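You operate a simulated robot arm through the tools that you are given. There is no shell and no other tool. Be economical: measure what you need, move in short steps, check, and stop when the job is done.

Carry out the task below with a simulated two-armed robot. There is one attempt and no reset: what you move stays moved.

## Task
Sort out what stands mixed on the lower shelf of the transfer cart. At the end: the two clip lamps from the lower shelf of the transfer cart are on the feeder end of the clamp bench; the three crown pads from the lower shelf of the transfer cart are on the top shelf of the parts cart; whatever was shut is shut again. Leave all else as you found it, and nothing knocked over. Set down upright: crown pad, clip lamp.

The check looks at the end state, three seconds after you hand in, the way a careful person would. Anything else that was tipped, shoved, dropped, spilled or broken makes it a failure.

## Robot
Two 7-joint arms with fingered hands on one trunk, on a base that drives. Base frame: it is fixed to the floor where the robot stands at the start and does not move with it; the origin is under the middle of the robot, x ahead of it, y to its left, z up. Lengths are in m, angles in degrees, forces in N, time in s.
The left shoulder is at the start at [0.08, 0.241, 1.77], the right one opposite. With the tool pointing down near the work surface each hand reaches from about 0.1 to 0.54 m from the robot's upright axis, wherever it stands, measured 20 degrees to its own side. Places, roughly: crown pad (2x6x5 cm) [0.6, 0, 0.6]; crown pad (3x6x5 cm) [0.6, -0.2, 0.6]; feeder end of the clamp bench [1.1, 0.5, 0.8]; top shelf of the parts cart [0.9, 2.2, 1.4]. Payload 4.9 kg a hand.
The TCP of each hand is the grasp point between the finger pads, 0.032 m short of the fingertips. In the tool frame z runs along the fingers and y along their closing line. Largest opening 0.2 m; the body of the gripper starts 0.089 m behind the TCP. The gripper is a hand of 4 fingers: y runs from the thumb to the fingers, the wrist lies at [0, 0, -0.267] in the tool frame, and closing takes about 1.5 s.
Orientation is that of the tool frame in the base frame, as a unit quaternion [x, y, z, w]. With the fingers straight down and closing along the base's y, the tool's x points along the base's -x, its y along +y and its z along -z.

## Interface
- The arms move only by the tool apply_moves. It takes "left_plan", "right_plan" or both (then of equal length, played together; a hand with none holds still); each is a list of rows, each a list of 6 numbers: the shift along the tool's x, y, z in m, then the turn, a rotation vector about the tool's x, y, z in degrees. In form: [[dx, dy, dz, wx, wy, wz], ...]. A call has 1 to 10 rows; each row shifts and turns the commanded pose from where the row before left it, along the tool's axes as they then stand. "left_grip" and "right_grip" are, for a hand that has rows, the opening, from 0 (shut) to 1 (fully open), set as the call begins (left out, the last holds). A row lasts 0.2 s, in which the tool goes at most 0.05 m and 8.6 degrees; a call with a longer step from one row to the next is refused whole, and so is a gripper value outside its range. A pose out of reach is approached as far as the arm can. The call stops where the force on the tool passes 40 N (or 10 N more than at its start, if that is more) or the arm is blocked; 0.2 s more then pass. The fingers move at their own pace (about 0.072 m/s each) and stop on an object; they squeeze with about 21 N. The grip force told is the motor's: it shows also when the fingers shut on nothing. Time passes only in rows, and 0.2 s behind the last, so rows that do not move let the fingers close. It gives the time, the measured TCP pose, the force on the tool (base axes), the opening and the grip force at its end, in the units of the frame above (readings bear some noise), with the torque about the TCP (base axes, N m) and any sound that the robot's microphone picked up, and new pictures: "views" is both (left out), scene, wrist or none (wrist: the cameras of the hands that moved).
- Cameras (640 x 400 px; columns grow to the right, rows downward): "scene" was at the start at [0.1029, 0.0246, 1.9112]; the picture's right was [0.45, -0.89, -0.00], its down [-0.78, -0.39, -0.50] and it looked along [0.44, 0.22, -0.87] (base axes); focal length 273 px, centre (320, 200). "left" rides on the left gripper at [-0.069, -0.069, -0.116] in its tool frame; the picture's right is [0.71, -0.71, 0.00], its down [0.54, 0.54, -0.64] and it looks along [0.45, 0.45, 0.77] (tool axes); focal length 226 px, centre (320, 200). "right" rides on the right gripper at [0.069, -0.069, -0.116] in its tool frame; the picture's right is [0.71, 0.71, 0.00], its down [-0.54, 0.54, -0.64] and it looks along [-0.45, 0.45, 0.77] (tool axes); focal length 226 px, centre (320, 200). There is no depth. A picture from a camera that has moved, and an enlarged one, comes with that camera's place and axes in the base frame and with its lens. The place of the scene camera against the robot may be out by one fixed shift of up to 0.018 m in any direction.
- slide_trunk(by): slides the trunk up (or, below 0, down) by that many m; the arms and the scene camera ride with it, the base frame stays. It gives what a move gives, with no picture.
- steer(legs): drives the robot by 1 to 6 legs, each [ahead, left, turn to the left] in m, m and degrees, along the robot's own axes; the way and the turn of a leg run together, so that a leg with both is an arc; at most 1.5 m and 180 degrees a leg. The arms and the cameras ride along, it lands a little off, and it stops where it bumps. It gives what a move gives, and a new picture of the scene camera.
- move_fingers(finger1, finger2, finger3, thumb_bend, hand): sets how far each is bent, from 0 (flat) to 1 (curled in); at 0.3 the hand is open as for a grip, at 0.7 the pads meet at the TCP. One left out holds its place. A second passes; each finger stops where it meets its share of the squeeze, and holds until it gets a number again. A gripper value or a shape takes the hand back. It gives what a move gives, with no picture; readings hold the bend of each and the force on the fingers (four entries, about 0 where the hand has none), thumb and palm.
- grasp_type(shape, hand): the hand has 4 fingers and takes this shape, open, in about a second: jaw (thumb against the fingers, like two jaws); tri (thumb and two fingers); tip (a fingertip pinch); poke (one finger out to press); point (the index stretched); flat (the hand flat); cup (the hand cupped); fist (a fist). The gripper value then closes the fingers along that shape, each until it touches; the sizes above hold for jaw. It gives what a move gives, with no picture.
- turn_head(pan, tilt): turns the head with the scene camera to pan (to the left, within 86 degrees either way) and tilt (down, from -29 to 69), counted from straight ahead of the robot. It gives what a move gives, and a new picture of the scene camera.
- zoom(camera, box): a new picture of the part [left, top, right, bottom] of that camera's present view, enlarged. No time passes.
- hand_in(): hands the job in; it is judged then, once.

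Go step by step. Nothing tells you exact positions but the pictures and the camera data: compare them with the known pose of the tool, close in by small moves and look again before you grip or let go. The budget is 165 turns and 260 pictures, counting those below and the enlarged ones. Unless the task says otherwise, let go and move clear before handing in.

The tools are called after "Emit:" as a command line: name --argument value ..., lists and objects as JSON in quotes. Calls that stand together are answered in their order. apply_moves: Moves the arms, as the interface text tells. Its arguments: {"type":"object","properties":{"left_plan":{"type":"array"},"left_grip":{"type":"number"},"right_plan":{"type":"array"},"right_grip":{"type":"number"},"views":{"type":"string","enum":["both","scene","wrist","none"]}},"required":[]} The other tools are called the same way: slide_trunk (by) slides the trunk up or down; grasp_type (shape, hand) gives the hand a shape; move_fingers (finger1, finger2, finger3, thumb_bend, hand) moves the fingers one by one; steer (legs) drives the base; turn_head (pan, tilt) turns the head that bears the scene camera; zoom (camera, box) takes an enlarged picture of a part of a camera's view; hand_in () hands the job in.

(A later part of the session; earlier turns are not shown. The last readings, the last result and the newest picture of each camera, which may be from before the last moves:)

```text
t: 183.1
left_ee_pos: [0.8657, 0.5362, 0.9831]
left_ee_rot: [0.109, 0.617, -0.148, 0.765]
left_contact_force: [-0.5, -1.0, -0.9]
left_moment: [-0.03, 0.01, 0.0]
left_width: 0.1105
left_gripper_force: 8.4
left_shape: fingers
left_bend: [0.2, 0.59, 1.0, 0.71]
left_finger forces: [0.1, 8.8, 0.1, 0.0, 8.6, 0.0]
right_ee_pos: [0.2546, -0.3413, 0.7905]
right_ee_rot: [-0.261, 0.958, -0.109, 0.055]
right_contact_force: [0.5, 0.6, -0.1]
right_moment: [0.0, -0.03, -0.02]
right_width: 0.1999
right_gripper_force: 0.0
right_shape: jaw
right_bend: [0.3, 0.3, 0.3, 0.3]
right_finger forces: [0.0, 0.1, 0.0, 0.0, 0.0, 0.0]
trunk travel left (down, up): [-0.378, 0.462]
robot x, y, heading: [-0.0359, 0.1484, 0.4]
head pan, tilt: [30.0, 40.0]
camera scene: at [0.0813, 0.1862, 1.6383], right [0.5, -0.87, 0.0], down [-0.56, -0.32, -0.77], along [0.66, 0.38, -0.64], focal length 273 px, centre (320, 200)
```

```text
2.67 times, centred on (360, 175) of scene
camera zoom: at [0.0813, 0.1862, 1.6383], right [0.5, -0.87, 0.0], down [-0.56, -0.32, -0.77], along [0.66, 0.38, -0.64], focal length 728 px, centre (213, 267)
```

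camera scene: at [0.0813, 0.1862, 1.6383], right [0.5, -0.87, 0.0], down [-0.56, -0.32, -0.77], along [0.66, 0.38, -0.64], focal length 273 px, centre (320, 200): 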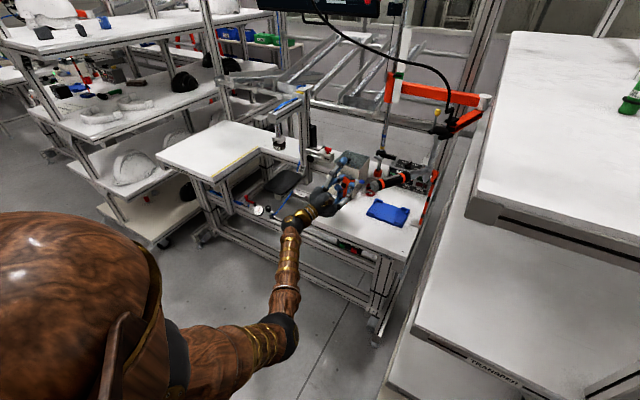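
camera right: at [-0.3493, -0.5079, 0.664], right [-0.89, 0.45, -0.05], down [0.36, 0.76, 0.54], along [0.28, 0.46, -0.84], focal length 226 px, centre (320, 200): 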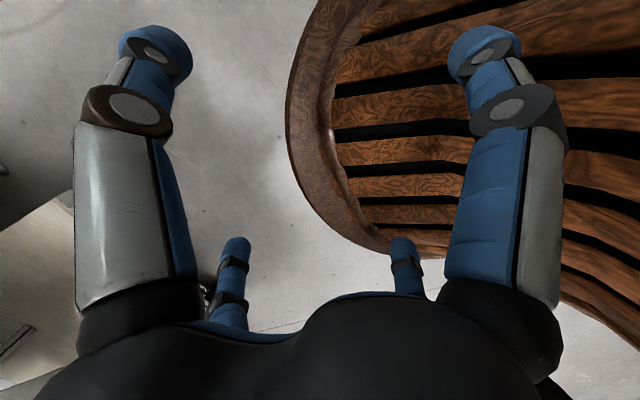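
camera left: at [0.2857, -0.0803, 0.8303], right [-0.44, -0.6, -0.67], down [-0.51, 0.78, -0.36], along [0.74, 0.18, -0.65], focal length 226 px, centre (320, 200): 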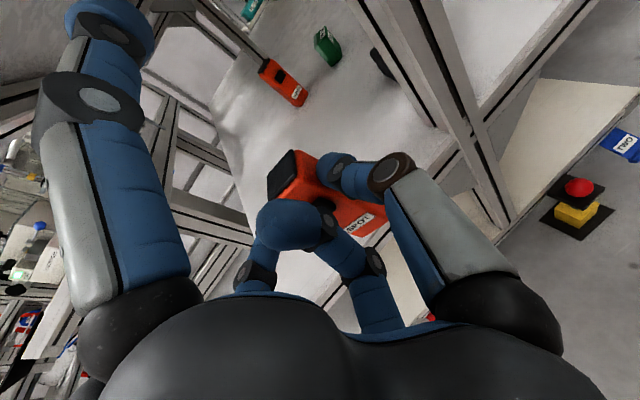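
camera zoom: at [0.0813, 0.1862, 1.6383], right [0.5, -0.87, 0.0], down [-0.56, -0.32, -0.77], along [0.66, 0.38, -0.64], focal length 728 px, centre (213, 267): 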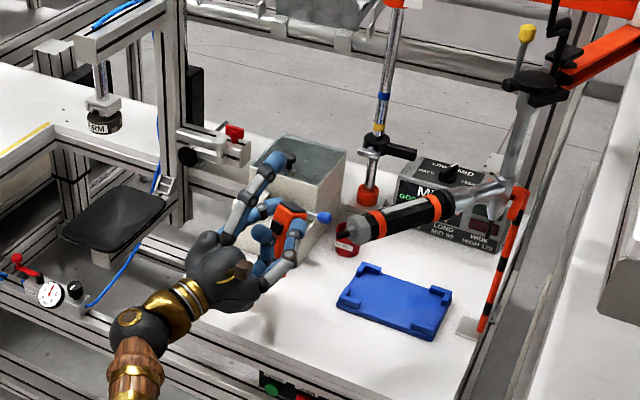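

Emit:
apply_moves --left_plan '[[0.0195, 0, -0.0043, 0, 0, 0], [0.0195, 0, -0.0043, 0, 0, 0], [0.0195, 0, -0.0043, 0, 0, 0], [0.0146, 0, -0.0032, 0, 0, 0], [0, 0, 0, 0, 0, 0]]' --views "wrist"

Emit:
zoom --camera "scene" --box '[280, 150, 400, 225]'

```text
t: 184.3
left_ee_pos: [0.8644, 0.5351, 0.9136]
left_ee_rot: [0.11, 0.615, -0.147, 0.767]
left_contact_force: [1.1, 1.7, 18.4]
left_moment: [0.58, 0.49, -0.3]
left_width: 0.1106
left_gripper_force: 13.9
left_shape: fingers
left_bend: [0.2, 0.59, 1.0, 0.71]
left_finger forces: [0.0, 6.9, 11.6, 0.0, 8.4, 0.0]
right_ee_pos: [0.253, -0.3412, 0.7896]
right_ee_rot: [-0.261, 0.958, -0.109, 0.056]
right_contact_force: [0.0, 0.1, 0.2]
right_moment: [0.03, 0.0, -0.01]
right_width: 0.1999
right_gripper_force: 0.0
right_shape: jaw
right_bend: [0.3, 0.3, 0.3, 0.3]
right_finger forces: [0.0, 0.1, 0.0, 0.1, 0.0, 0.0]
trunk travel left (down, up): [-0.378, 0.462]
robot x, y, heading: [-0.038, 0.1498, 0.2]
head pan, tilt: [30.0, 40.0]
camera left: at [0.7212, 0.5169, 0.955], right [-0.11, -0.72, -0.68], down [-0.28, 0.68, -0.68], along [0.95, 0.12, -0.28], focal length 226 px, centre (320, 200)
```

left: 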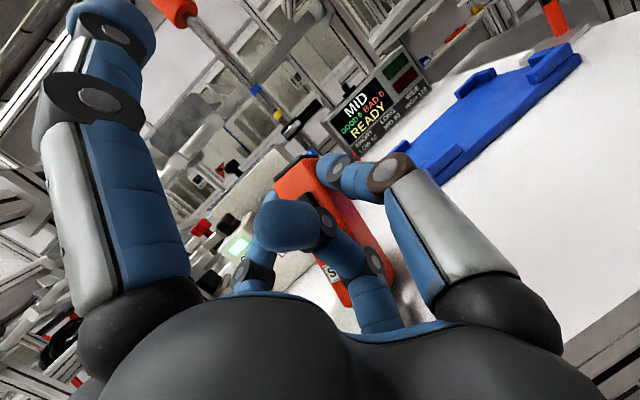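

```text
5.33 times, centred on (340, 188) of scene
camera zoom: at [0.079, 0.1846, 1.6388], right [0.5, -0.87, 0.0], down [-0.55, -0.32, -0.77], along [0.66, 0.38, -0.64], focal length 1456 px, centre (213, 267)
```

zoom: 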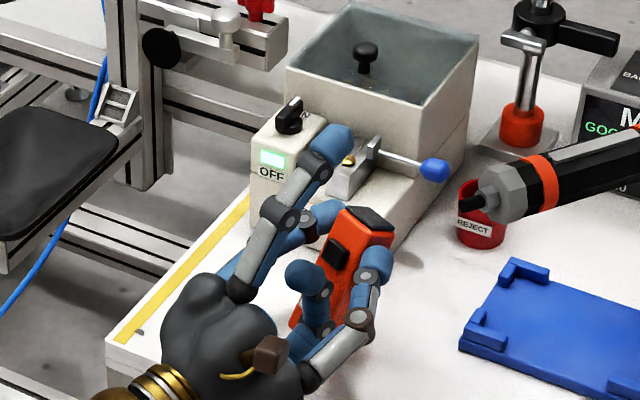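

Contact, and the lamp still leans ~16° top-forward. I lift, pitch the hand up further and re-check the lean before setting down.

Emit:
apply_moves --left_plan '[[-0.0195, 0, 0.0043, 0, 0, 0], [-0.0195, 0, 0.0043, 0, 0, 0], [0, 0, -0.012, 0, -7.5, 0], [0, 0, 0, 0, -7.5, 0], [0, 0, 0, 0, 0, 0]]' --views "none"

Emit:
zoom --camera "scene" --box '[280, 150, 400, 225]'

Emit:
turn_head --pan 60 --tilt 35

```text
t: 185.5
left_ee_pos: [0.8533, 0.5406, 0.9467]
left_ee_rot: [0.089, 0.511, -0.16, 0.84]
left_contact_force: [-0.5, 0.5, 0.1]
left_moment: [-0.04, 0.04, 0.0]
left_width: 0.1101
left_gripper_force: 8.8
left_shape: fingers
left_bend: [0.2, 0.59, 1.0, 0.71]
left_finger forces: [0.1, 8.8, 0.1, 0.1, 8.8, 0.1]
right_ee_pos: [0.2548, -0.3408, 0.7901]
right_ee_rot: [-0.261, 0.958, -0.11, 0.055]
right_contact_force: [0.4, 0.3, -0.9]
right_moment: [0.02, 0.0, 0.0]
right_width: 0.2
right_gripper_force: 0.2
right_shape: jaw
right_bend: [0.3, 0.3, 0.3, 0.3]
right_finger forces: [0.0, 0.0, 0.1, 0.0, 0.0, 0.1]
trunk travel left (down, up): [-0.378, 0.462]
robot x, y, heading: [-0.0335, 0.1494, 0.0]
head pan, tilt: [30.0, 40.0]
```

```text
5.33 times, centred on (340, 188) of scene
camera zoom: at [0.081, 0.1857, 1.6383], right [0.5, -0.87, 0.0], down [-0.56, -0.32, -0.77], along [0.66, 0.38, -0.64], focal length 1456 px, centre (213, 267)
```

zoom: 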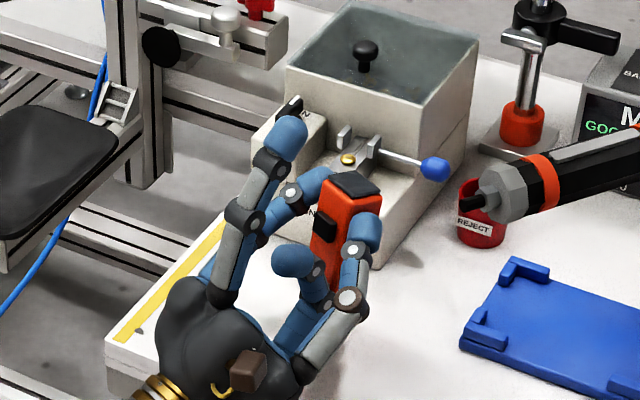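

```text
t: 186.4
left_ee_pos: [0.8546, 0.54, 0.9455]
left_ee_rot: [0.09, 0.511, -0.161, 0.839]
left_contact_force: [0.4, -0.1, -1.3]
left_moment: [0.01, 0.04, 0.02]
left_width: 0.1102
left_gripper_force: 8.9
left_shape: fingers
left_bend: [0.2, 0.59, 1.0, 0.71]
left_finger forces: [0.1, 8.9, 0.2, 0.1, 8.8, 0.0]
right_ee_pos: [0.2545, -0.3416, 0.7892]
right_ee_rot: [-0.261, 0.958, -0.109, 0.055]
right_contact_force: [-0.4, 0.2, -0.1]
right_moment: [0.03, 0.01, 0.0]
right_width: 0.1998
right_gripper_force: 0.0
right_shape: jaw
right_bend: [0.3, 0.3, 0.3, 0.3]
right_finger forces: [0.0, 0.0, 0.0, 0.0, 0.1, 0.0]
trunk travel left (down, up): [-0.378, 0.462]
robot x, y, heading: [-0.0378, 0.1466, 0.0]
head pan, tilt: [60.0, 35.0]
camera scene: at [0.0524, 0.2196, 1.6458], right [0.87, -0.5, 0.0], down [-0.29, -0.5, -0.82], along [0.41, 0.71, -0.57], focal length 273 px, centre (320, 200)
```

scene: 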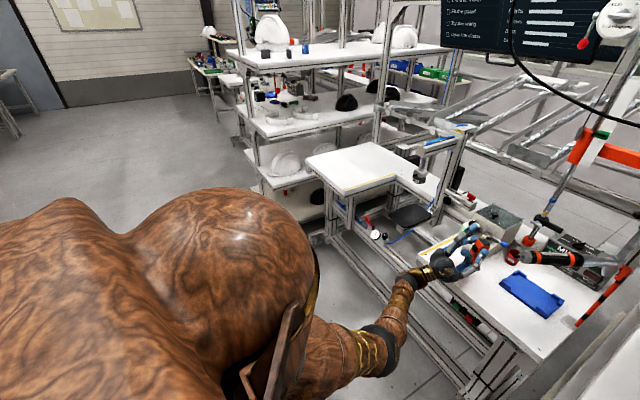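

Emit:
zoom --camera "scene" --box '[420, 205, 540, 280]'

```text
5.33 times, centred on (480, 242) of scene
camera zoom: at [0.0524, 0.2196, 1.6458], right [0.87, -0.5, 0.0], down [-0.29, -0.5, -0.82], along [0.41, 0.71, -0.57], focal length 1456 px, centre (-533, -27)
```

zoom: 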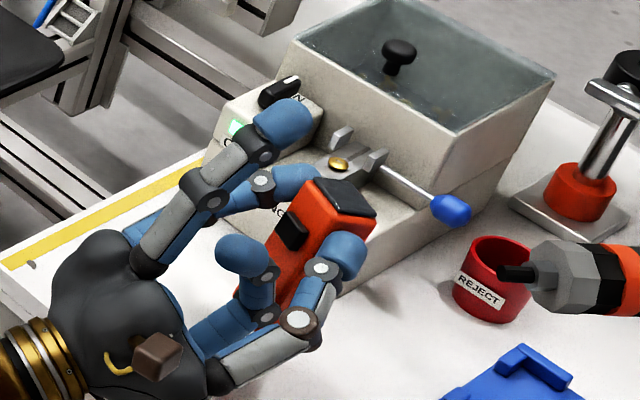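

Side view shows ~8° lean left, which pressing down will correct (contact edge is ahead of the pinch). I pitch 3° more and lower in small steps.

Emit:
apply_moves --left_plan '[[0, 0, 0, 0, -3, 0], [0.0172, 0, -0.0102, 0, 0, 0], [0.0086, 0, -0.0051, 0, 0, 0], [0, 0, 0, 0, 0, 0]]' --views "none"

```text
t: 187.2
left_ee_pos: [0.8588, 0.5426, 0.9373]
left_ee_rot: [0.088, 0.48, -0.16, 0.858]
left_contact_force: [-12.9, -6.0, 32.0]
left_moment: [0.45, 3.52, 0.94]
left_width: 0.1104
left_gripper_force: 25.4
left_shape: fingers
left_bend: [0.2, 0.59, 1.0, 0.71]
left_finger forces: [0.0, 9.0, 0.1, 0.1, 8.8, 33.5]
right_ee_pos: [0.2537, -0.3425, 0.7894]
right_ee_rot: [-0.261, 0.958, -0.109, 0.056]
right_contact_force: [0.8, 0.2, 0.1]
right_moment: [0.01, 0.06, -0.03]
right_width: 0.2001
right_gripper_force: 0.0
right_shape: jaw
right_bend: [0.3, 0.3, 0.3, 0.3]
right_finger forces: [0.0, 0.0, 0.0, 0.0, 0.0, 0.1]
trunk travel left (down, up): [-0.378, 0.462]
robot x, y, heading: [-0.0323, 0.146, 0.3]
head pan, tilt: [60.0, 35.0]
stopped in row 3 (left hand): the force on the tool passed its limit (the readings are from after the stop); the commanded pose is now the measured one
```

The palm met the bench edge (top ≈0.835, edge ≈0.78). I lift, move back 5.5 cm so the palm stays in front of the edge, and check.

Emit:
apply_moves --left_plan '[[-0.0215, 0, 0.0128, 0, 0, 0], [-0.0135, -0.01, -0.0219, 0, 0, 0], [-0.0135, -0.01, -0.0219, 0, 0, 0], [0, 0, 0, 0, 0, 0]]' --views "scene"

Emit:
zoom --camera "scene" --box '[420, 205, 540, 280]'

```text
t: 188.2
left_ee_pos: [0.8036, 0.5409, 0.9553]
left_ee_rot: [0.086, 0.483, -0.16, 0.857]
left_contact_force: [-0.7, -0.5, -2.0]
left_moment: [-0.01, 0.01, 0.02]
left_width: 0.1107
left_gripper_force: 8.7
left_shape: fingers
left_bend: [0.2, 0.59, 1.0, 0.71]
left_finger forces: [0.1, 8.9, 0.1, 0.1, 8.7, 0.1]
right_ee_pos: [0.2552, -0.3421, 0.7879]
right_ee_rot: [-0.26, 0.958, -0.11, 0.054]
right_contact_force: [0.0, 0.2, 0.4]
right_moment: [-0.02, -0.01, 0.01]
right_width: 0.2
right_gripper_force: 0.1
right_shape: jaw
right_bend: [0.3, 0.3, 0.3, 0.3]
right_finger forces: [0.0, 0.0, 0.0, 0.1, 0.0, 0.0]
trunk travel left (down, up): [-0.378, 0.462]
robot x, y, heading: [-0.0349, 0.1469, 0.1]
head pan, tilt: [60.0, 35.0]
camera scene: at [0.0531, 0.2196, 1.6458], right [0.87, -0.5, 0.0], down [-0.29, -0.5, -0.82], along [0.41, 0.71, -0.57], focal length 273 px, centre (320, 200)
```

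scene: 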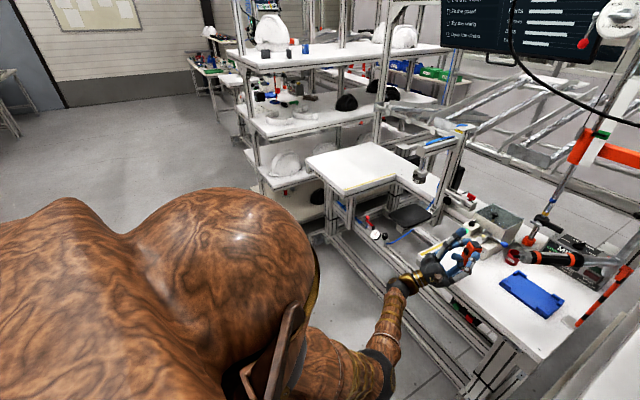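

```text
5.33 times, centred on (480, 242) of scene
camera zoom: at [0.0531, 0.2196, 1.6458], right [0.87, -0.5, 0.0], down [-0.29, -0.5, -0.82], along [0.41, 0.71, -0.57], focal length 1456 px, centre (-533, -27)
```

zoom: 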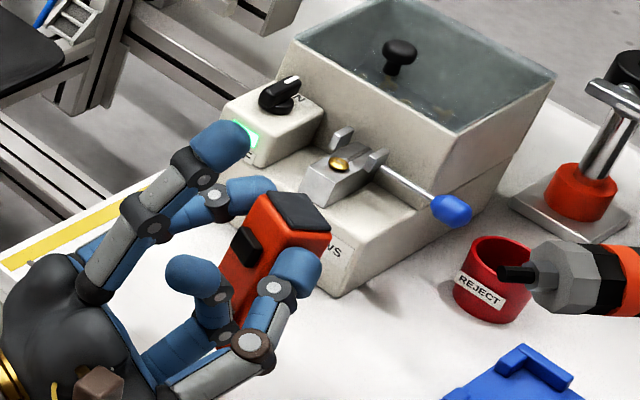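

Emit:
apply_moves --left_plan '[[0.0129, 0, -0.0078, 0, 0, 0], [0.0129, 0, -0.0078, 0, 0, 0], [0, 0, 0, 0, 0, 0]]' --views "none"

Emit:
apply_moves --left_plan '[[0.0035, 0, -0.002, 0, 0, 0], [0, 0, 0, 0, 0, 0]]' --views "wrist"

```text
t: 189.0
left_ee_pos: [0.8045, 0.5415, 0.9257]
left_ee_rot: [0.086, 0.484, -0.16, 0.856]
left_contact_force: [0.3, 0.7, -0.5]
left_moment: [-0.03, 0.06, 0.07]
left_width: 0.1103
left_gripper_force: 9.1
left_shape: fingers
left_bend: [0.2, 0.59, 1.0, 0.72]
left_finger forces: [0.0, 8.9, 0.1, 0.1, 8.8, 0.1]
right_ee_pos: [0.2549, -0.3424, 0.7887]
right_ee_rot: [-0.259, 0.958, -0.11, 0.055]
right_contact_force: [0.6, 0.7, 0.3]
right_moment: [-0.01, -0.01, 0.01]
right_width: 0.2
right_gripper_force: 0.0
right_shape: jaw
right_bend: [0.3, 0.3, 0.3, 0.3]
right_finger forces: [0.1, 0.0, 0.1, 0.0, 0.1, 0.1]
trunk travel left (down, up): [-0.378, 0.462]
robot x, y, heading: [-0.0332, 0.1494, 0.1]
head pan, tilt: [60.0, 35.0]
```

```text
t: 189.6
left_ee_pos: [0.8042, 0.5419, 0.921]
left_ee_rot: [0.086, 0.484, -0.16, 0.856]
left_contact_force: [-0.6, 0.8, -0.7]
left_moment: [0.01, 0.05, 0.01]
left_width: 0.1105
left_gripper_force: 9.4
left_shape: fingers
left_bend: [0.2, 0.59, 1.0, 0.72]
left_finger forces: [0.0, 8.9, 0.1, 0.1, 8.9, 0.0]
right_ee_pos: [0.2543, -0.3422, 0.7897]
right_ee_rot: [-0.259, 0.958, -0.109, 0.056]
right_contact_force: [-0.8, 0.4, -0.1]
right_moment: [0.01, -0.02, 0.0]
right_width: 0.2
right_gripper_force: 0.2
right_shape: jaw
right_bend: [0.3, 0.3, 0.3, 0.3]
right_finger forces: [0.1, 0.0, 0.0, 0.0, 0.0, 0.0]
trunk travel left (down, up): [-0.378, 0.462]
robot x, y, heading: [-0.0357, 0.1517, -0.1]
head pan, tilt: [60.0, 35.0]
camera left: at [0.6527, 0.5246, 0.9206], right [0.09, -0.79, -0.6], down [-0.06, 0.6, -0.8], along [0.99, 0.11, 0.0], focal length 226 px, centre (320, 200)
```

left: 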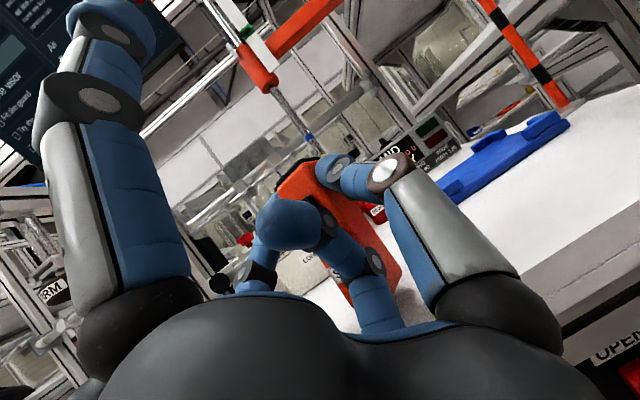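

Emit:
apply_moves --left_plan '[[0.0043, 0, -0.0025, 0, 0, 0], [0, 0, 0, 0, 0, 0]]' --views "none"

Emit:
apply_moves --left_plan '[[0.0043, 0, -0.0025, 0, 0, 0], [0, 0, 0, 0, 0, 0]]' --views "none"

Emit:
zoom --camera "scene" --box '[420, 205, 540, 280]'

```text
t: 190.2
left_ee_pos: [0.8039, 0.5419, 0.9171]
left_ee_rot: [0.087, 0.484, -0.161, 0.856]
left_contact_force: [0.9, -0.7, -0.9]
left_moment: [-0.01, 0.03, -0.05]
left_width: 0.1105
left_gripper_force: 8.1
left_shape: fingers
left_bend: [0.2, 0.59, 1.0, 0.72]
left_finger forces: [0.0, 8.9, 0.1, 0.1, 8.8, 0.0]
right_ee_pos: [0.2539, -0.3414, 0.7896]
right_ee_rot: [-0.259, 0.958, -0.109, 0.055]
right_contact_force: [-1.0, 0.3, -0.6]
right_moment: [-0.03, -0.02, 0.02]
right_width: 0.1998
right_gripper_force: 0.0
right_shape: jaw
right_bend: [0.3, 0.3, 0.3, 0.3]
right_finger forces: [0.1, 0.0, 0.1, 0.1, 0.0, 0.1]
trunk travel left (down, up): [-0.378, 0.462]
robot x, y, heading: [-0.0367, 0.1498, 0.1]
head pan, tilt: [60.0, 35.0]
```

```text
t: 190.8
left_ee_pos: [0.8028, 0.5408, 0.912]
left_ee_rot: [0.087, 0.484, -0.16, 0.856]
left_contact_force: [0.1, -0.6, -0.7]
left_moment: [0.02, 0.05, 0.03]
left_width: 0.1104
left_gripper_force: 8.9
left_shape: fingers
left_bend: [0.2, 0.59, 1.0, 0.71]
left_finger forces: [0.1, 8.8, 0.1, 0.0, 8.7, 0.1]
right_ee_pos: [0.255, -0.3421, 0.7899]
right_ee_rot: [-0.26, 0.958, -0.109, 0.055]
right_contact_force: [-0.1, 0.7, 0.6]
right_moment: [-0.01, 0.0, 0.06]
right_width: 0.2
right_gripper_force: 0.1
right_shape: jaw
right_bend: [0.3, 0.3, 0.3, 0.3]
right_finger forces: [0.0, 0.0, 0.1, 0.0, 0.0, 0.0]
trunk travel left (down, up): [-0.378, 0.462]
robot x, y, heading: [-0.0356, 0.1451, -0.1]
head pan, tilt: [60.0, 35.0]
```

```text
5.33 times, centred on (480, 242) of scene
camera zoom: at [0.0524, 0.2195, 1.6458], right [0.87, -0.5, 0.0], down [-0.29, -0.5, -0.82], along [0.41, 0.71, -0.57], focal length 1456 px, centre (-533, -27)
```

zoom: 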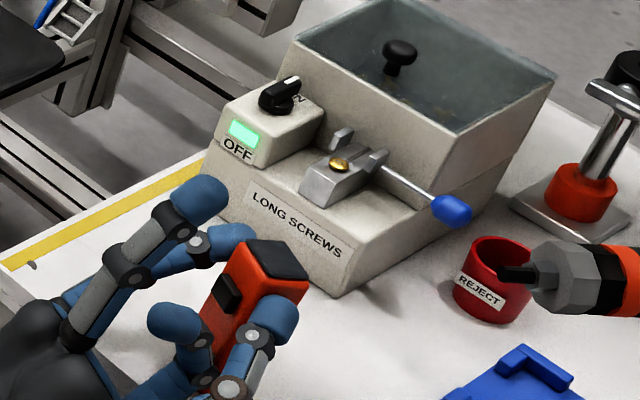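

Emit:
apply_moves --left_plan '[[0.0043, 0, -0.0025, 0, 0, 0], [0, 0, 0, 0, 0, 0]]' --views "none"

Emit:
apply_moves --left_plan '[[0.0034, 0, -0.002, 0, 0, 0], [0, 0, 0, 0, 0, 0]]' --views "none"

```text
t: 191.4
left_ee_pos: [0.8029, 0.5407, 0.9096]
left_ee_rot: [0.087, 0.484, -0.16, 0.856]
left_contact_force: [-4.7, -0.4, 8.1]
left_moment: [0.07, 0.35, 0.0]
left_width: 0.1102
left_gripper_force: 11.7
left_shape: fingers
left_bend: [0.2, 0.59, 1.0, 0.71]
left_finger forces: [0.0, 8.4, 6.3, 0.0, 9.1, 0.0]
right_ee_pos: [0.2537, -0.3414, 0.7897]
right_ee_rot: [-0.261, 0.958, -0.109, 0.055]
right_contact_force: [-0.8, -0.6, -0.1]
right_moment: [0.02, -0.01, -0.01]
right_width: 0.1998
right_gripper_force: 0.0
right_shape: jaw
right_bend: [0.3, 0.3, 0.3, 0.3]
right_finger forces: [0.0, 0.0, 0.1, 0.0, 0.0, 0.1]
trunk travel left (down, up): [-0.378, 0.462]
robot x, y, heading: [-0.0334, 0.1484, 0.0]
head pan, tilt: [60.0, 35.0]
```

```text
t: 192.0
left_ee_pos: [0.8025, 0.5424, 0.9069]
left_ee_rot: [0.087, 0.483, -0.159, 0.857]
left_contact_force: [-9.2, 0.6, 20.2]
left_moment: [0.05, 0.57, 0.07]
left_width: 0.1103
left_gripper_force: 14.5
left_shape: fingers
left_bend: [0.2, 0.59, 1.0, 0.71]
left_finger forces: [0.0, 8.3, 11.9, 0.1, 8.7, 0.1]
right_ee_pos: [0.2524, -0.3426, 0.7896]
right_ee_rot: [-0.261, 0.958, -0.109, 0.056]
right_contact_force: [0.0, -0.5, 0.6]
right_moment: [0.02, -0.02, -0.03]
right_width: 0.2
right_gripper_force: 0.1
right_shape: jaw
right_bend: [0.3, 0.3, 0.3, 0.3]
right_finger forces: [0.0, 0.0, 0.0, 0.1, 0.0, 0.1]
trunk travel left (down, up): [-0.378, 0.462]
robot x, y, heading: [-0.0331, 0.1499, 0.1]
head pan, tilt: [60.0, 35.0]
```

Emit:
zoom --camera "left" --box '[220, 120, 460, 360]'

Emit:
turn_head --pan 40 --tilt 45

Emit:
zoom --camera "scene" --box '[320, 120, 440, 195]'

```text
1.67 times, centred on (340, 240) of left
camera zoom: at [0.6507, 0.5247, 0.9051], right [0.09, -0.79, -0.6], down [-0.06, 0.6, -0.8], along [0.99, 0.11, 0.01], focal length 377 px, centre (287, 133)
```

zoom: 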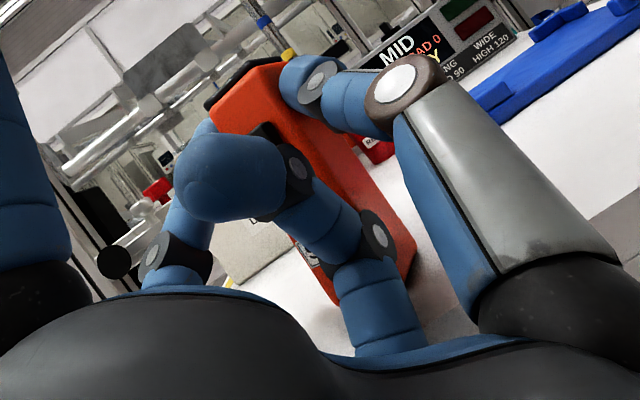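

```text
t: 192.8
left_ee_pos: [0.8014, 0.5418, 0.9065]
left_ee_rot: [0.086, 0.482, -0.159, 0.857]
left_contact_force: [-10.0, 2.3, 21.8]
left_moment: [0.21, 0.75, 0.11]
left_width: 0.1103
left_gripper_force: 16.0
left_shape: fingers
left_bend: [0.2, 0.59, 1.0, 0.71]
left_finger forces: [0.1, 8.7, 14.3, 0.0, 8.1, 0.0]
right_ee_pos: [0.2523, -0.3422, 0.79]
right_ee_rot: [-0.261, 0.958, -0.11, 0.056]
right_contact_force: [0.2, 0.1, -0.7]
right_moment: [0.03, 0.03, 0.0]
right_width: 0.2002
right_gripper_force: 0.1
right_shape: jaw
right_bend: [0.3, 0.3, 0.3, 0.3]
right_finger forces: [0.0, 0.0, 0.1, 0.1, 0.1, 0.0]
trunk travel left (down, up): [-0.378, 0.462]
robot x, y, heading: [-0.0343, 0.1437, 0.3]
head pan, tilt: [40.0, 45.0]
camera scene: at [0.0662, 0.1946, 1.6314], right [0.64, -0.76, 0.0], down [-0.54, -0.45, -0.71], along [0.54, 0.46, -0.7], focal length 273 px, centre (320, 200)
```

scene: 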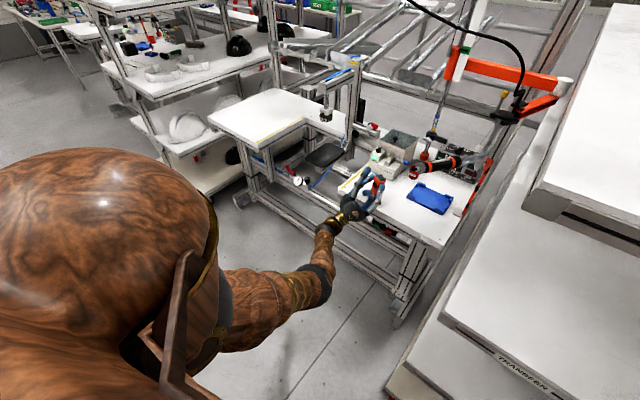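

```text
5.33 times, centred on (380, 158) of scene
camera zoom: at [0.0662, 0.1946, 1.6314], right [0.64, -0.76, 0.0], down [-0.54, -0.45, -0.71], along [0.54, 0.46, -0.7], focal length 1456 px, centre (0, 427)
```

zoom: 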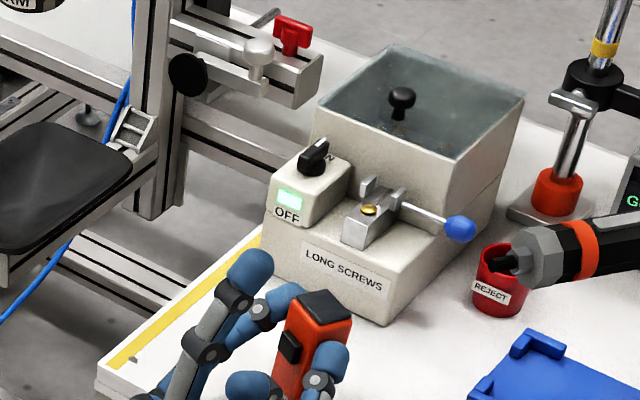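

The lamp's bottom corner is right at its contact shadow on the bench. Ease pressure slightly and open the fingers.

Emit:
apply_moves --left_plan '[[-0.0017, 0, 0.001, 0, 0, 0], [0, 0, 0, 0, 0, 0]]' --views "none"

Emit:
move_fingers --hand "left" --finger2 0.5 --thumb_bend 0.6

Emit:
zoom --camera "left" --box '[220, 120, 460, 360]'

```text
t: 193.4
left_ee_pos: [0.801, 0.5413, 0.9056]
left_ee_rot: [0.087, 0.483, -0.16, 0.857]
left_contact_force: [-12.1, 0.6, 14.3]
left_moment: [0.06, 0.76, 0.12]
left_width: 0.1101
left_gripper_force: 14.4
left_shape: fingers
left_bend: [0.2, 0.59, 1.0, 0.71]
left_finger forces: [0.0, 8.6, 11.4, 0.0, 8.4, 0.1]
right_ee_pos: [0.2525, -0.3421, 0.7892]
right_ee_rot: [-0.26, 0.958, -0.11, 0.056]
right_contact_force: [-0.3, 0.3, 0.2]
right_moment: [0.0, -0.05, 0.03]
right_width: 0.2
right_gripper_force: 0.1
right_shape: jaw
right_bend: [0.3, 0.3, 0.3, 0.3]
right_finger forces: [0.1, 0.1, 0.0, 0.1, 0.0, 0.0]
trunk travel left (down, up): [-0.378, 0.462]
robot x, y, heading: [-0.0313, 0.1494, 0.2]
head pan, tilt: [40.0, 45.0]
```

```text
t: 194.4
left_ee_pos: [0.8014, 0.5426, 0.905]
left_ee_rot: [0.087, 0.483, -0.161, 0.856]
left_contact_force: [-14.6, -0.2, 7.9]
left_moment: [0.13, 1.29, 0.14]
left_width: 0.1157
left_gripper_force: 7.8
left_shape: fingers
left_bend: [0.2, 0.5, 1.0, 0.6]
left_finger forces: [0.1, 0.0, 16.0, 0.0, 0.0, 0.1]
right_ee_pos: [0.2529, -0.3419, 0.79]
right_ee_rot: [-0.26, 0.958, -0.109, 0.056]
right_contact_force: [0.3, -0.6, 0.5]
right_moment: [0.02, 0.0, 0.01]
right_width: 0.2
right_gripper_force: 0.0
right_shape: jaw
right_bend: [0.3, 0.3, 0.3, 0.3]
right_finger forces: [0.0, 0.0, 0.2, 0.0, 0.1, 0.0]
trunk travel left (down, up): [-0.378, 0.462]
robot x, y, heading: [-0.0391, 0.1473, 0.3]
head pan, tilt: [40.0, 45.0]
```

```text
1.67 times, centred on (340, 240) of left
camera zoom: at [0.6509, 0.5248, 0.9049], right [0.09, -0.79, -0.6], down [-0.06, 0.6, -0.8], along [0.99, 0.11, 0.0], focal length 377 px, centre (287, 133)
```

zoom: 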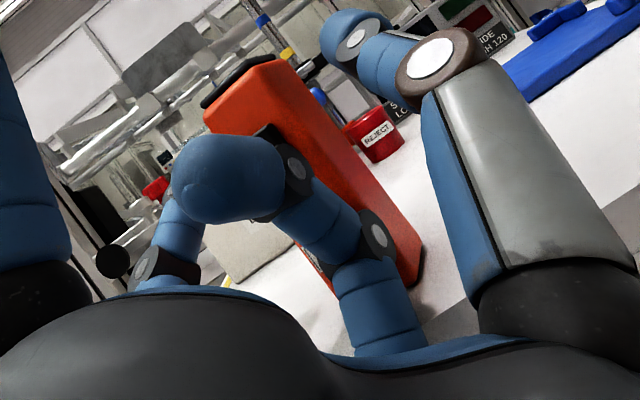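

The lamp now stands vertical and free; finger3 rests on the bench edge. I lift 1 cm and withdraw backwards.

Emit:
apply_moves --left_plan '[[-0.006, 0, 0.0035, 0, 0, 0], [-0.006, 0, -0.003, 0, 0, 0], [-0.013, 0, -0.02, 0, 0, 0], [-0.0157, 0, -0.0255, 0, 0, 0], [0, 0, 0, 0, 0, 0]]' --views "wrist"

Emit:
zoom --camera "scene" --box '[320, 120, 440, 195]'

```text
t: 195.6
left_ee_pos: [0.7482, 0.5638, 0.9165]
left_ee_rot: [0.086, 0.484, -0.16, 0.856]
left_contact_force: [-0.1, 0.0, 0.3]
left_moment: [-0.03, -0.02, 0.01]
left_width: 0.1154
left_gripper_force: 0.0
left_shape: fingers
left_bend: [0.2, 0.5, 1.0, 0.6]
left_finger forces: [0.0, 0.0, 0.1, 0.0, 0.1, 0.1]
right_ee_pos: [0.2552, -0.3414, 0.7897]
right_ee_rot: [-0.26, 0.958, -0.109, 0.056]
right_contact_force: [0.9, 0.0, -0.8]
right_moment: [-0.03, 0.01, 0.01]
right_width: 0.2002
right_gripper_force: 0.1
right_shape: jaw
right_bend: [0.3, 0.3, 0.3, 0.3]
right_finger forces: [0.0, 0.0, 0.0, 0.0, 0.0, 0.0]
trunk travel left (down, up): [-0.378, 0.462]
robot x, y, heading: [-0.0317, 0.1502, 0.1]
head pan, tilt: [40.0, 45.0]
camera left: at [0.5972, 0.5474, 0.9154], right [0.09, -0.8, -0.6], down [-0.06, 0.6, -0.8], along [0.99, 0.1, 0.0], focal length 226 px, centre (320, 200)
```

left: 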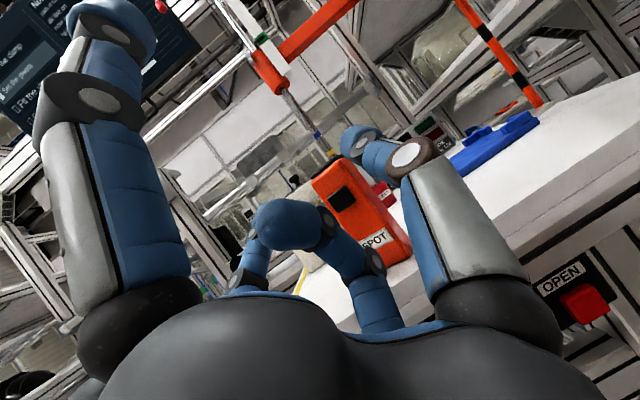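

```text
5.33 times, centred on (380, 158) of scene
camera zoom: at [0.0712, 0.1954, 1.631], right [0.64, -0.77, 0.0], down [-0.54, -0.45, -0.71], along [0.54, 0.46, -0.71], focal length 1456 px, centre (0, 427)
```

zoom: 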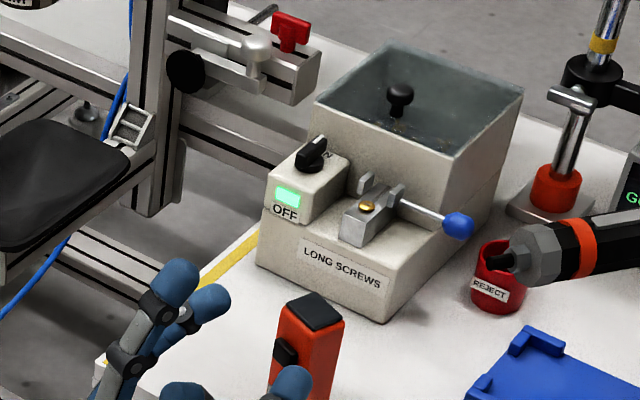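

SPOT lamp stands upright on the bench, feeder untouched. Back off and return for the FLOOD lamp, re-levelling the hand on the way.

Emit:
steer --legs '[[-0.6, 0, 0]]'

Emit:
apply_moves --left_plan '[[0, 0, 0, 0, 7.4, 0], [0, 0, 0, 0, 7.4, 0], [0, 0, 0, 0, 7.4, 0], [0, 0, 0, 0, 7.4, 0], [0, 0, 0, 0, 7.4, 0], [0, 0, 0, 0, 7.4, 0], [0, 0, 0, -4, 0, -1], [0, 0, 0, -4, 0, -1], [0, 0, 0, 0, 0, 0]]' --views "none"

Emit:
move_fingers --hand "left" --finger1 0.2 --finger3 1 --finger2 0.48 --thumb_bend 0.48

Emit:
steer --legs '[[0, -0.6, 0]]'

Emit:
slide_trunk --by -0.22

Emit:
zoom --camera "left" --box '[0, 0, 640, 400]'

```text
t: 199.0
left_ee_pos: [0.1495, 0.565, 0.9167]
left_ee_rot: [0.086, 0.484, -0.159, 0.856]
left_contact_force: [-0.3, -0.5, 0.0]
left_moment: [-0.01, 0.01, 0.04]
left_width: 0.1153
left_gripper_force: 0.0
left_shape: fingers
left_bend: [0.2, 0.5, 1.0, 0.6]
left_finger forces: [0.0, 0.1, 0.0, 0.0, 0.0, 0.1]
right_ee_pos: [-0.3406, -0.3427, 0.7888]
right_ee_rot: [-0.262, 0.957, -0.109, 0.055]
right_contact_force: [0.4, 0.4, -0.6]
right_moment: [0.02, -0.03, 0.01]
right_width: 0.1998
right_gripper_force: 0.1
right_shape: jaw
right_bend: [0.3, 0.3, 0.3, 0.3]
right_finger forces: [0.1, 0.0, 0.0, 0.2, 0.1, 0.1]
trunk travel left (down, up): [-0.378, 0.462]
robot x, y, heading: [-0.6322, 0.1471, 0.2]
head pan, tilt: [40.0, 45.0]
camera scene: at [-0.5271, 0.1944, 1.631], right [0.65, -0.76, 0.0], down [-0.54, -0.46, -0.71], along [0.54, 0.46, -0.71], focal length 273 px, centre (320, 200)
```

scene: 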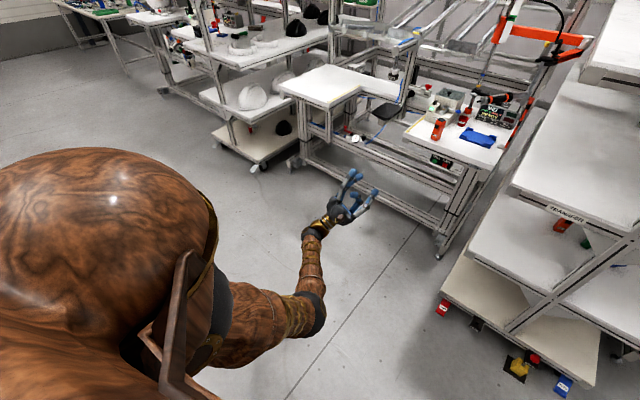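

```text
t: 201.0
left_ee_pos: [0.1498, 0.5662, 0.9167]
left_ee_rot: [0.083, 0.78, -0.071, 0.616]
left_contact_force: [0.0, 0.7, 0.4]
left_moment: [0.0, 0.04, 0.0]
left_width: 0.1152
left_gripper_force: 0.0
left_shape: fingers
left_bend: [0.2, 0.5, 1.0, 0.6]
left_finger forces: [0.0, 0.1, 0.0, 0.0, 0.0, 0.0]
right_ee_pos: [-0.3416, -0.3424, 0.7894]
right_ee_rot: [-0.262, 0.957, -0.109, 0.056]
right_contact_force: [0.0, 0.3, 0.1]
right_moment: [-0.01, 0.01, 0.0]
right_width: 0.2
right_gripper_force: 0.0
right_shape: jaw
right_bend: [0.3, 0.3, 0.3, 0.3]
right_finger forces: [0.0, 0.0, 0.1, 0.0, 0.0, 0.1]
trunk travel left (down, up): [-0.378, 0.462]
robot x, y, heading: [-0.6316, 0.1475, 0.0]
head pan, tilt: [40.0, 45.0]
```

```text
t: 202.0
left_ee_pos: [0.1492, 0.5642, 0.9166]
left_ee_rot: [0.083, 0.781, -0.071, 0.615]
left_contact_force: [0.5, -0.2, 0.0]
left_moment: [-0.01, -0.03, 0.0]
left_width: 0.1268
left_gripper_force: 0.0
left_shape: fingers
left_bend: [0.2, 0.48, 1.0, 0.48]
left_finger forces: [0.1, 0.0, 0.0, 0.1, 0.0, 0.0]
right_ee_pos: [-0.3416, -0.3417, 0.7897]
right_ee_rot: [-0.261, 0.958, -0.108, 0.056]
right_contact_force: [-0.8, -0.2, 0.4]
right_moment: [0.0, -0.03, -0.01]
right_width: 0.2002
right_gripper_force: 0.1
right_shape: jaw
right_bend: [0.3, 0.3, 0.3, 0.3]
right_finger forces: [0.1, 0.0, 0.1, 0.0, 0.0, 0.0]
trunk travel left (down, up): [-0.378, 0.462]
robot x, y, heading: [-0.6313, 0.1499, 0.1]
head pan, tilt: [40.0, 45.0]
```

```text
t: 205.3
left_ee_pos: [0.1506, -0.0139, 0.9158]
left_ee_rot: [0.08, 0.781, -0.068, 0.616]
left_contact_force: [-0.9, 0.1, 0.2]
left_moment: [-0.01, 0.0, -0.02]
left_width: 0.1269
left_gripper_force: 0.1
left_shape: fingers
left_bend: [0.2, 0.48, 1.0, 0.48]
left_finger forces: [0.0, 0.0, 0.1, 0.1, 0.0, 0.0]
right_ee_pos: [-0.3341, -0.924, 0.7894]
right_ee_rot: [-0.265, 0.956, -0.109, 0.056]
right_contact_force: [0.1, 0.1, -0.5]
right_moment: [0.0, 0.02, 0.03]
right_width: 0.1999
right_gripper_force: 0.1
right_shape: jaw
right_bend: [0.3, 0.3, 0.3, 0.3]
right_finger forces: [0.0, 0.0, 0.0, 0.0, 0.0, 0.0]
trunk travel left (down, up): [-0.378, 0.462]
robot x, y, heading: [-0.6281, -0.4376, 0.6]
head pan, tilt: [40.0, 45.0]
camera scene: at [-0.5231, -0.3898, 1.631], right [0.65, -0.76, 0.0], down [-0.54, -0.46, -0.71], along [0.54, 0.46, -0.71], focal length 273 px, centre (320, 200)
```

scene: 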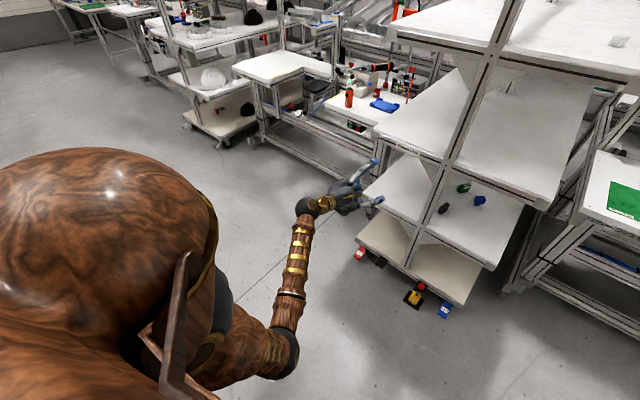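

```text
t: 207.6
left_ee_pos: [0.15, -0.0137, 0.6966]
left_ee_rot: [0.08, 0.781, -0.069, 0.616]
left_contact_force: [-0.8, -0.2, 0.5]
left_moment: [0.02, 0.03, 0.0]
left_width: 0.1265
left_gripper_force: 0.1
left_shape: fingers
left_bend: [0.2, 0.48, 1.0, 0.48]
left_finger forces: [0.1, 0.0, 0.0, 0.0, 0.0, 0.1]
right_ee_pos: [-0.3337, -0.9255, 0.5688]
right_ee_rot: [-0.265, 0.957, -0.108, 0.056]
right_contact_force: [0.4, 0.1, 0.2]
right_moment: [-0.02, 0.0, -0.02]
right_width: 0.2001
right_gripper_force: 0.1
right_shape: jaw
right_bend: [0.3, 0.3, 0.3, 0.3]
right_finger forces: [0.1, 0.0, 0.0, 0.1, 0.0, 0.0]
trunk travel left (down, up): [-0.158, 0.682]
robot x, y, heading: [-0.6276, -0.4396, 0.7]
head pan, tilt: [40.0, 45.0]
```

```text
1.00 times, centred on (320, 200) of left (not enlarged: the box is as wide or as high as the picture)
camera zoom: at [0.0411, -0.061, 0.7904], right [-0.31, -0.66, -0.68], down [-0.62, 0.68, -0.38], along [0.72, 0.3, -0.62], focal length 226 px, centre (320, 200)
```

zoom: 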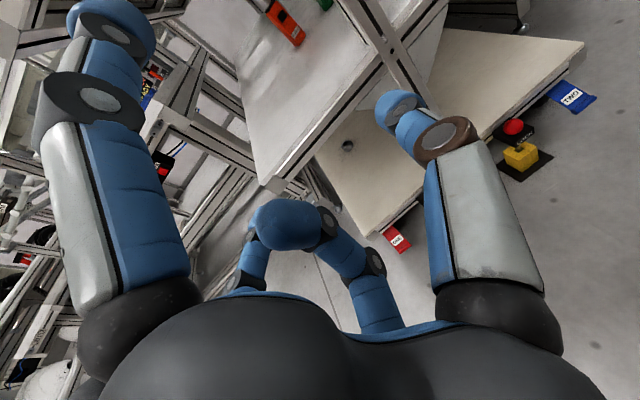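

Emit:
apply_moves --left_plan '[[-0.012, 0, -0.003, 0, 0, 0], [0, 0, 0, 0, 0, 0]]' --views "none"

Emit:
steer --legs '[[0.42, -0.085, -0.6]]'

Emit:
zoom --camera "left" --box '[0, 0, 640, 400]'

```text
t: 208.2
left_ee_pos: [0.1496, -0.0146, 0.7077]
left_ee_rot: [0.08, 0.781, -0.069, 0.615]
left_contact_force: [-0.1, -0.4, 0.1]
left_moment: [0.02, 0.0, 0.01]
left_width: 0.1268
left_gripper_force: 0.1
left_shape: fingers
left_bend: [0.2, 0.48, 1.0, 0.48]
left_finger forces: [0.0, 0.0, 0.0, 0.1, 0.1, 0.1]
right_ee_pos: [-0.3333, -0.9249, 0.5691]
right_ee_rot: [-0.265, 0.956, -0.109, 0.056]
right_contact_force: [-1.1, -1.0, 0.2]
right_moment: [0.0, -0.03, 0.0]
right_width: 0.1997
right_gripper_force: 0.0
right_shape: jaw
right_bend: [0.3, 0.3, 0.3, 0.3]
right_finger forces: [0.1, 0.1, 0.0, 0.0, 0.1, 0.0]
trunk travel left (down, up): [-0.158, 0.682]
robot x, y, heading: [-0.6245, -0.4394, 0.7]
head pan, tilt: [40.0, 45.0]
```

```text
t: 210.8
left_ee_pos: [0.572, -0.1051, 0.7075]
left_ee_rot: [0.084, 0.78, -0.071, 0.616]
left_contact_force: [-0.5, 0.2, 0.0]
left_moment: [0.01, -0.01, 0.0]
left_width: 0.1266
left_gripper_force: 0.0
left_shape: fingers
left_bend: [0.2, 0.48, 1.0, 0.48]
left_finger forces: [0.0, 0.0, 0.0, 0.0, 0.0, 0.0]
right_ee_pos: [0.0782, -1.0121, 0.5698]
right_ee_rot: [-0.261, 0.957, -0.11, 0.055]
right_contact_force: [0.1, 0.2, 0.0]
right_moment: [-0.01, 0.02, 0.0]
right_width: 0.1999
right_gripper_force: 0.1
right_shape: jaw
right_bend: [0.3, 0.3, 0.3, 0.3]
right_finger forces: [0.0, 0.1, 0.0, 0.0, 0.0, 0.1]
trunk travel left (down, up): [-0.158, 0.682]
robot x, y, heading: [-0.2079, -0.5228, -0.0]
head pan, tilt: [40.0, 45.0]
camera scene: at [-0.105, -0.4745, 1.4109], right [0.64, -0.76, 0.0], down [-0.54, -0.46, -0.71], along [0.54, 0.46, -0.71], focal length 273 px, centre (320, 200)
```

scene: 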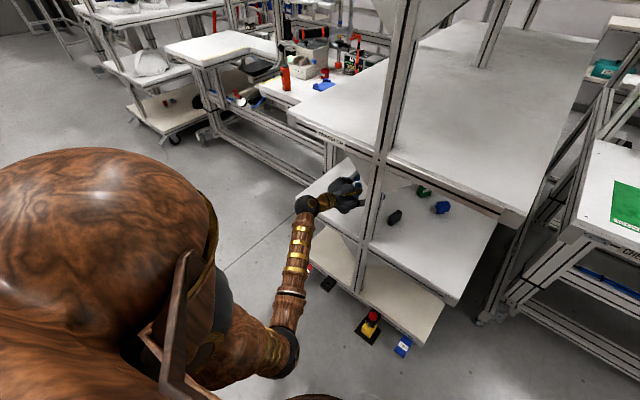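

```text
1.00 times, centred on (320, 200) of left (not enlarged: the box is as wide or as high as the picture)
camera zoom: at [0.4614, -0.1507, 0.8017], right [-0.32, -0.66, -0.68], down [-0.61, 0.69, -0.38], along [0.72, 0.3, -0.62], focal length 226 px, centre (320, 200)
```

zoom: 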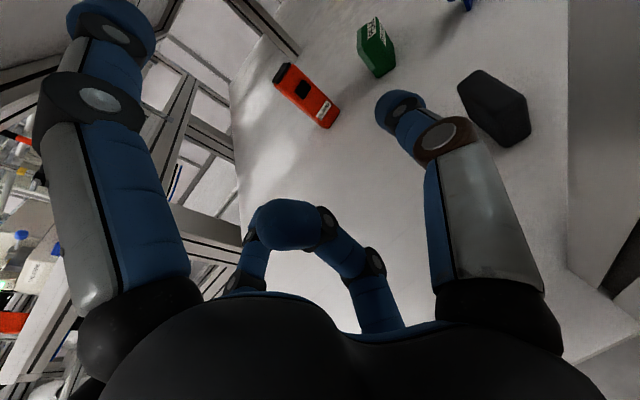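

Emit:
zoom --camera "left" --box '[250, 40, 378, 140]'

```text
4.00 times, centred on (314, 90) of left
camera zoom: at [0.4614, -0.1507, 0.8017], right [-0.32, -0.66, -0.68], down [-0.61, 0.69, -0.38], along [0.72, 0.3, -0.62], focal length 904 px, centre (344, 640)
```

zoom: 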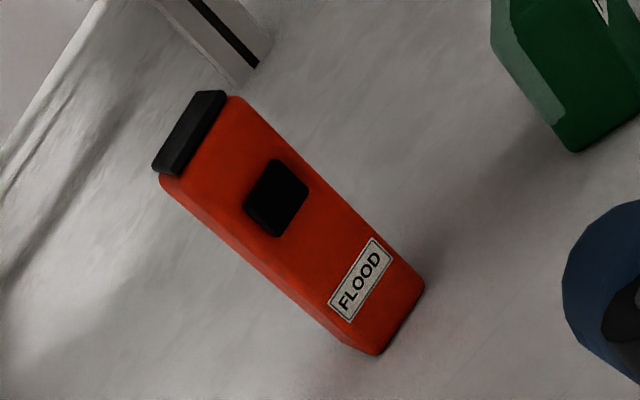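

FLOOD lamp: front face centre ≈(0.80,−0.144). Advance 12 cm, then straighten the yaw.

Emit:
apply_moves --left_plan '[[-0.0067, 0, 0.04, 0, 0, 0], [-0.0067, 0, 0.04, 0, 0, 0], [-0.0067, 0, 0.04, 0, 0, 0], [0, 0, 0, -4.2, 0, -1], [0, 0, 0, -4.2, 0, -1], [0, 0, 0, 0, 0, 0]]' --views "wrist"

```text
t: 212.2
left_ee_pos: [0.6894, -0.1328, 0.7008]
left_ee_rot: [0.025, 0.785, -0.026, 0.619]
left_contact_force: [-0.8, -0.9, -0.1]
left_moment: [0.03, -0.04, 0.02]
left_width: 0.1268
left_gripper_force: 0.1
left_shape: fingers
left_bend: [0.2, 0.48, 1.0, 0.48]
left_finger forces: [0.0, 0.0, 0.0, 0.0, 0.0, 0.0]
right_ee_pos: [0.0799, -1.0108, 0.5696]
right_ee_rot: [-0.261, 0.958, -0.11, 0.055]
right_contact_force: [0.4, 0.5, 0.1]
right_moment: [0.0, -0.02, -0.03]
right_width: 0.1998
right_gripper_force: 0.1
right_shape: jaw
right_bend: [0.3, 0.3, 0.3, 0.3]
right_finger forces: [0.0, 0.0, 0.0, 0.0, 0.1, 0.0]
trunk travel left (down, up): [-0.158, 0.682]
robot x, y, heading: [-0.2107, -0.5215, 0.1]
head pan, tilt: [40.0, 45.0]
camera left: at [0.5879, -0.1936, 0.7938], right [-0.21, -0.7, -0.68], down [-0.71, 0.59, -0.38], along [0.67, 0.4, -0.62], focal length 226 px, centre (320, 200)
```

left: 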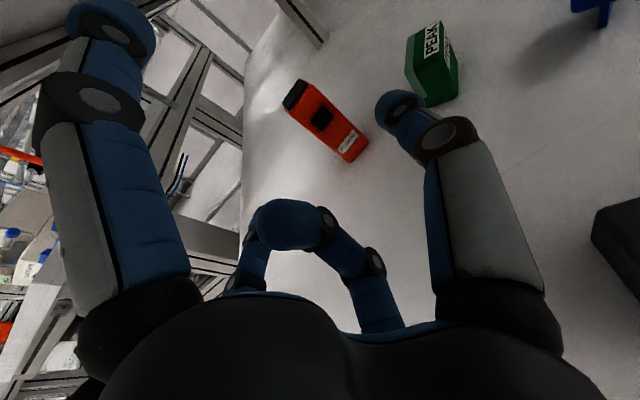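

Emit:
move_fingers --hand "left" --finger2 0.54 --thumb_bend 0.54

Emit:
apply_moves --left_plan '[[-0.0055, -0.0025, 0.036, 0, 0, 0], [-0.0055, -0.0025, 0.036, 0, 0, 0], [0, 0, 0, 0, 0, 0]]' --views "wrist"

```text
t: 213.2
left_ee_pos: [0.6897, -0.1324, 0.6997]
left_ee_rot: [0.025, 0.784, -0.026, 0.619]
left_contact_force: [-0.1, 0.3, 0.2]
left_moment: [0.01, 0.0, 0.0]
left_width: 0.1204
left_gripper_force: 0.0
left_shape: fingers
left_bend: [0.2, 0.54, 1.0, 0.54]
left_finger forces: [0.0, 0.0, 0.0, 0.1, 0.0, 0.0]
right_ee_pos: [0.0788, -1.0112, 0.5688]
right_ee_rot: [-0.261, 0.957, -0.11, 0.055]
right_contact_force: [-0.2, -0.4, 0.0]
right_moment: [-0.02, 0.0, -0.01]
right_width: 0.1997
right_gripper_force: 0.1
right_shape: jaw
right_bend: [0.3, 0.3, 0.3, 0.3]
right_finger forces: [0.0, 0.0, 0.0, 0.1, 0.0, 0.1]
trunk travel left (down, up): [-0.158, 0.682]
robot x, y, heading: [-0.2156, -0.5202, 0.0]
head pan, tilt: [40.0, 45.0]
```

```text
t: 214.0
left_ee_pos: [0.7585, -0.1347, 0.6943]
left_ee_rot: [0.022, 0.785, -0.024, 0.619]
left_contact_force: [0.1, 0.3, 0.7]
left_moment: [0.01, 0.0, -0.01]
left_width: 0.1206
left_gripper_force: 0.0
left_shape: fingers
left_bend: [0.2, 0.54, 1.0, 0.54]
left_finger forces: [0.1, 0.1, 0.0, 0.0, 0.0, 0.1]
right_ee_pos: [0.0789, -1.0101, 0.5706]
right_ee_rot: [-0.262, 0.957, -0.11, 0.056]
right_contact_force: [0.2, -0.2, 0.5]
right_moment: [-0.01, -0.01, 0.01]
right_width: 0.2001
right_gripper_force: 0.1
right_shape: jaw
right_bend: [0.3, 0.3, 0.3, 0.3]
right_finger forces: [0.1, 0.0, 0.0, 0.1, 0.0, 0.0]
trunk travel left (down, up): [-0.158, 0.682]
robot x, y, heading: [-0.2146, -0.5193, 0.3]
head pan, tilt: [40.0, 45.0]
camera left: at [0.6574, -0.1966, 0.7885], right [-0.21, -0.7, -0.68], down [-0.71, 0.58, -0.38], along [0.67, 0.41, -0.62], focal length 226 px, centre (320, 200)
```

left: 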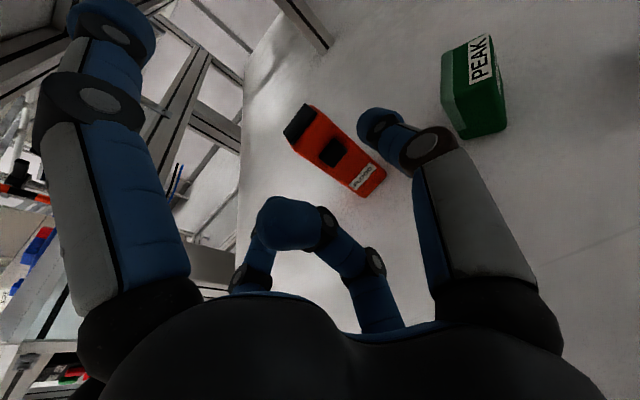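

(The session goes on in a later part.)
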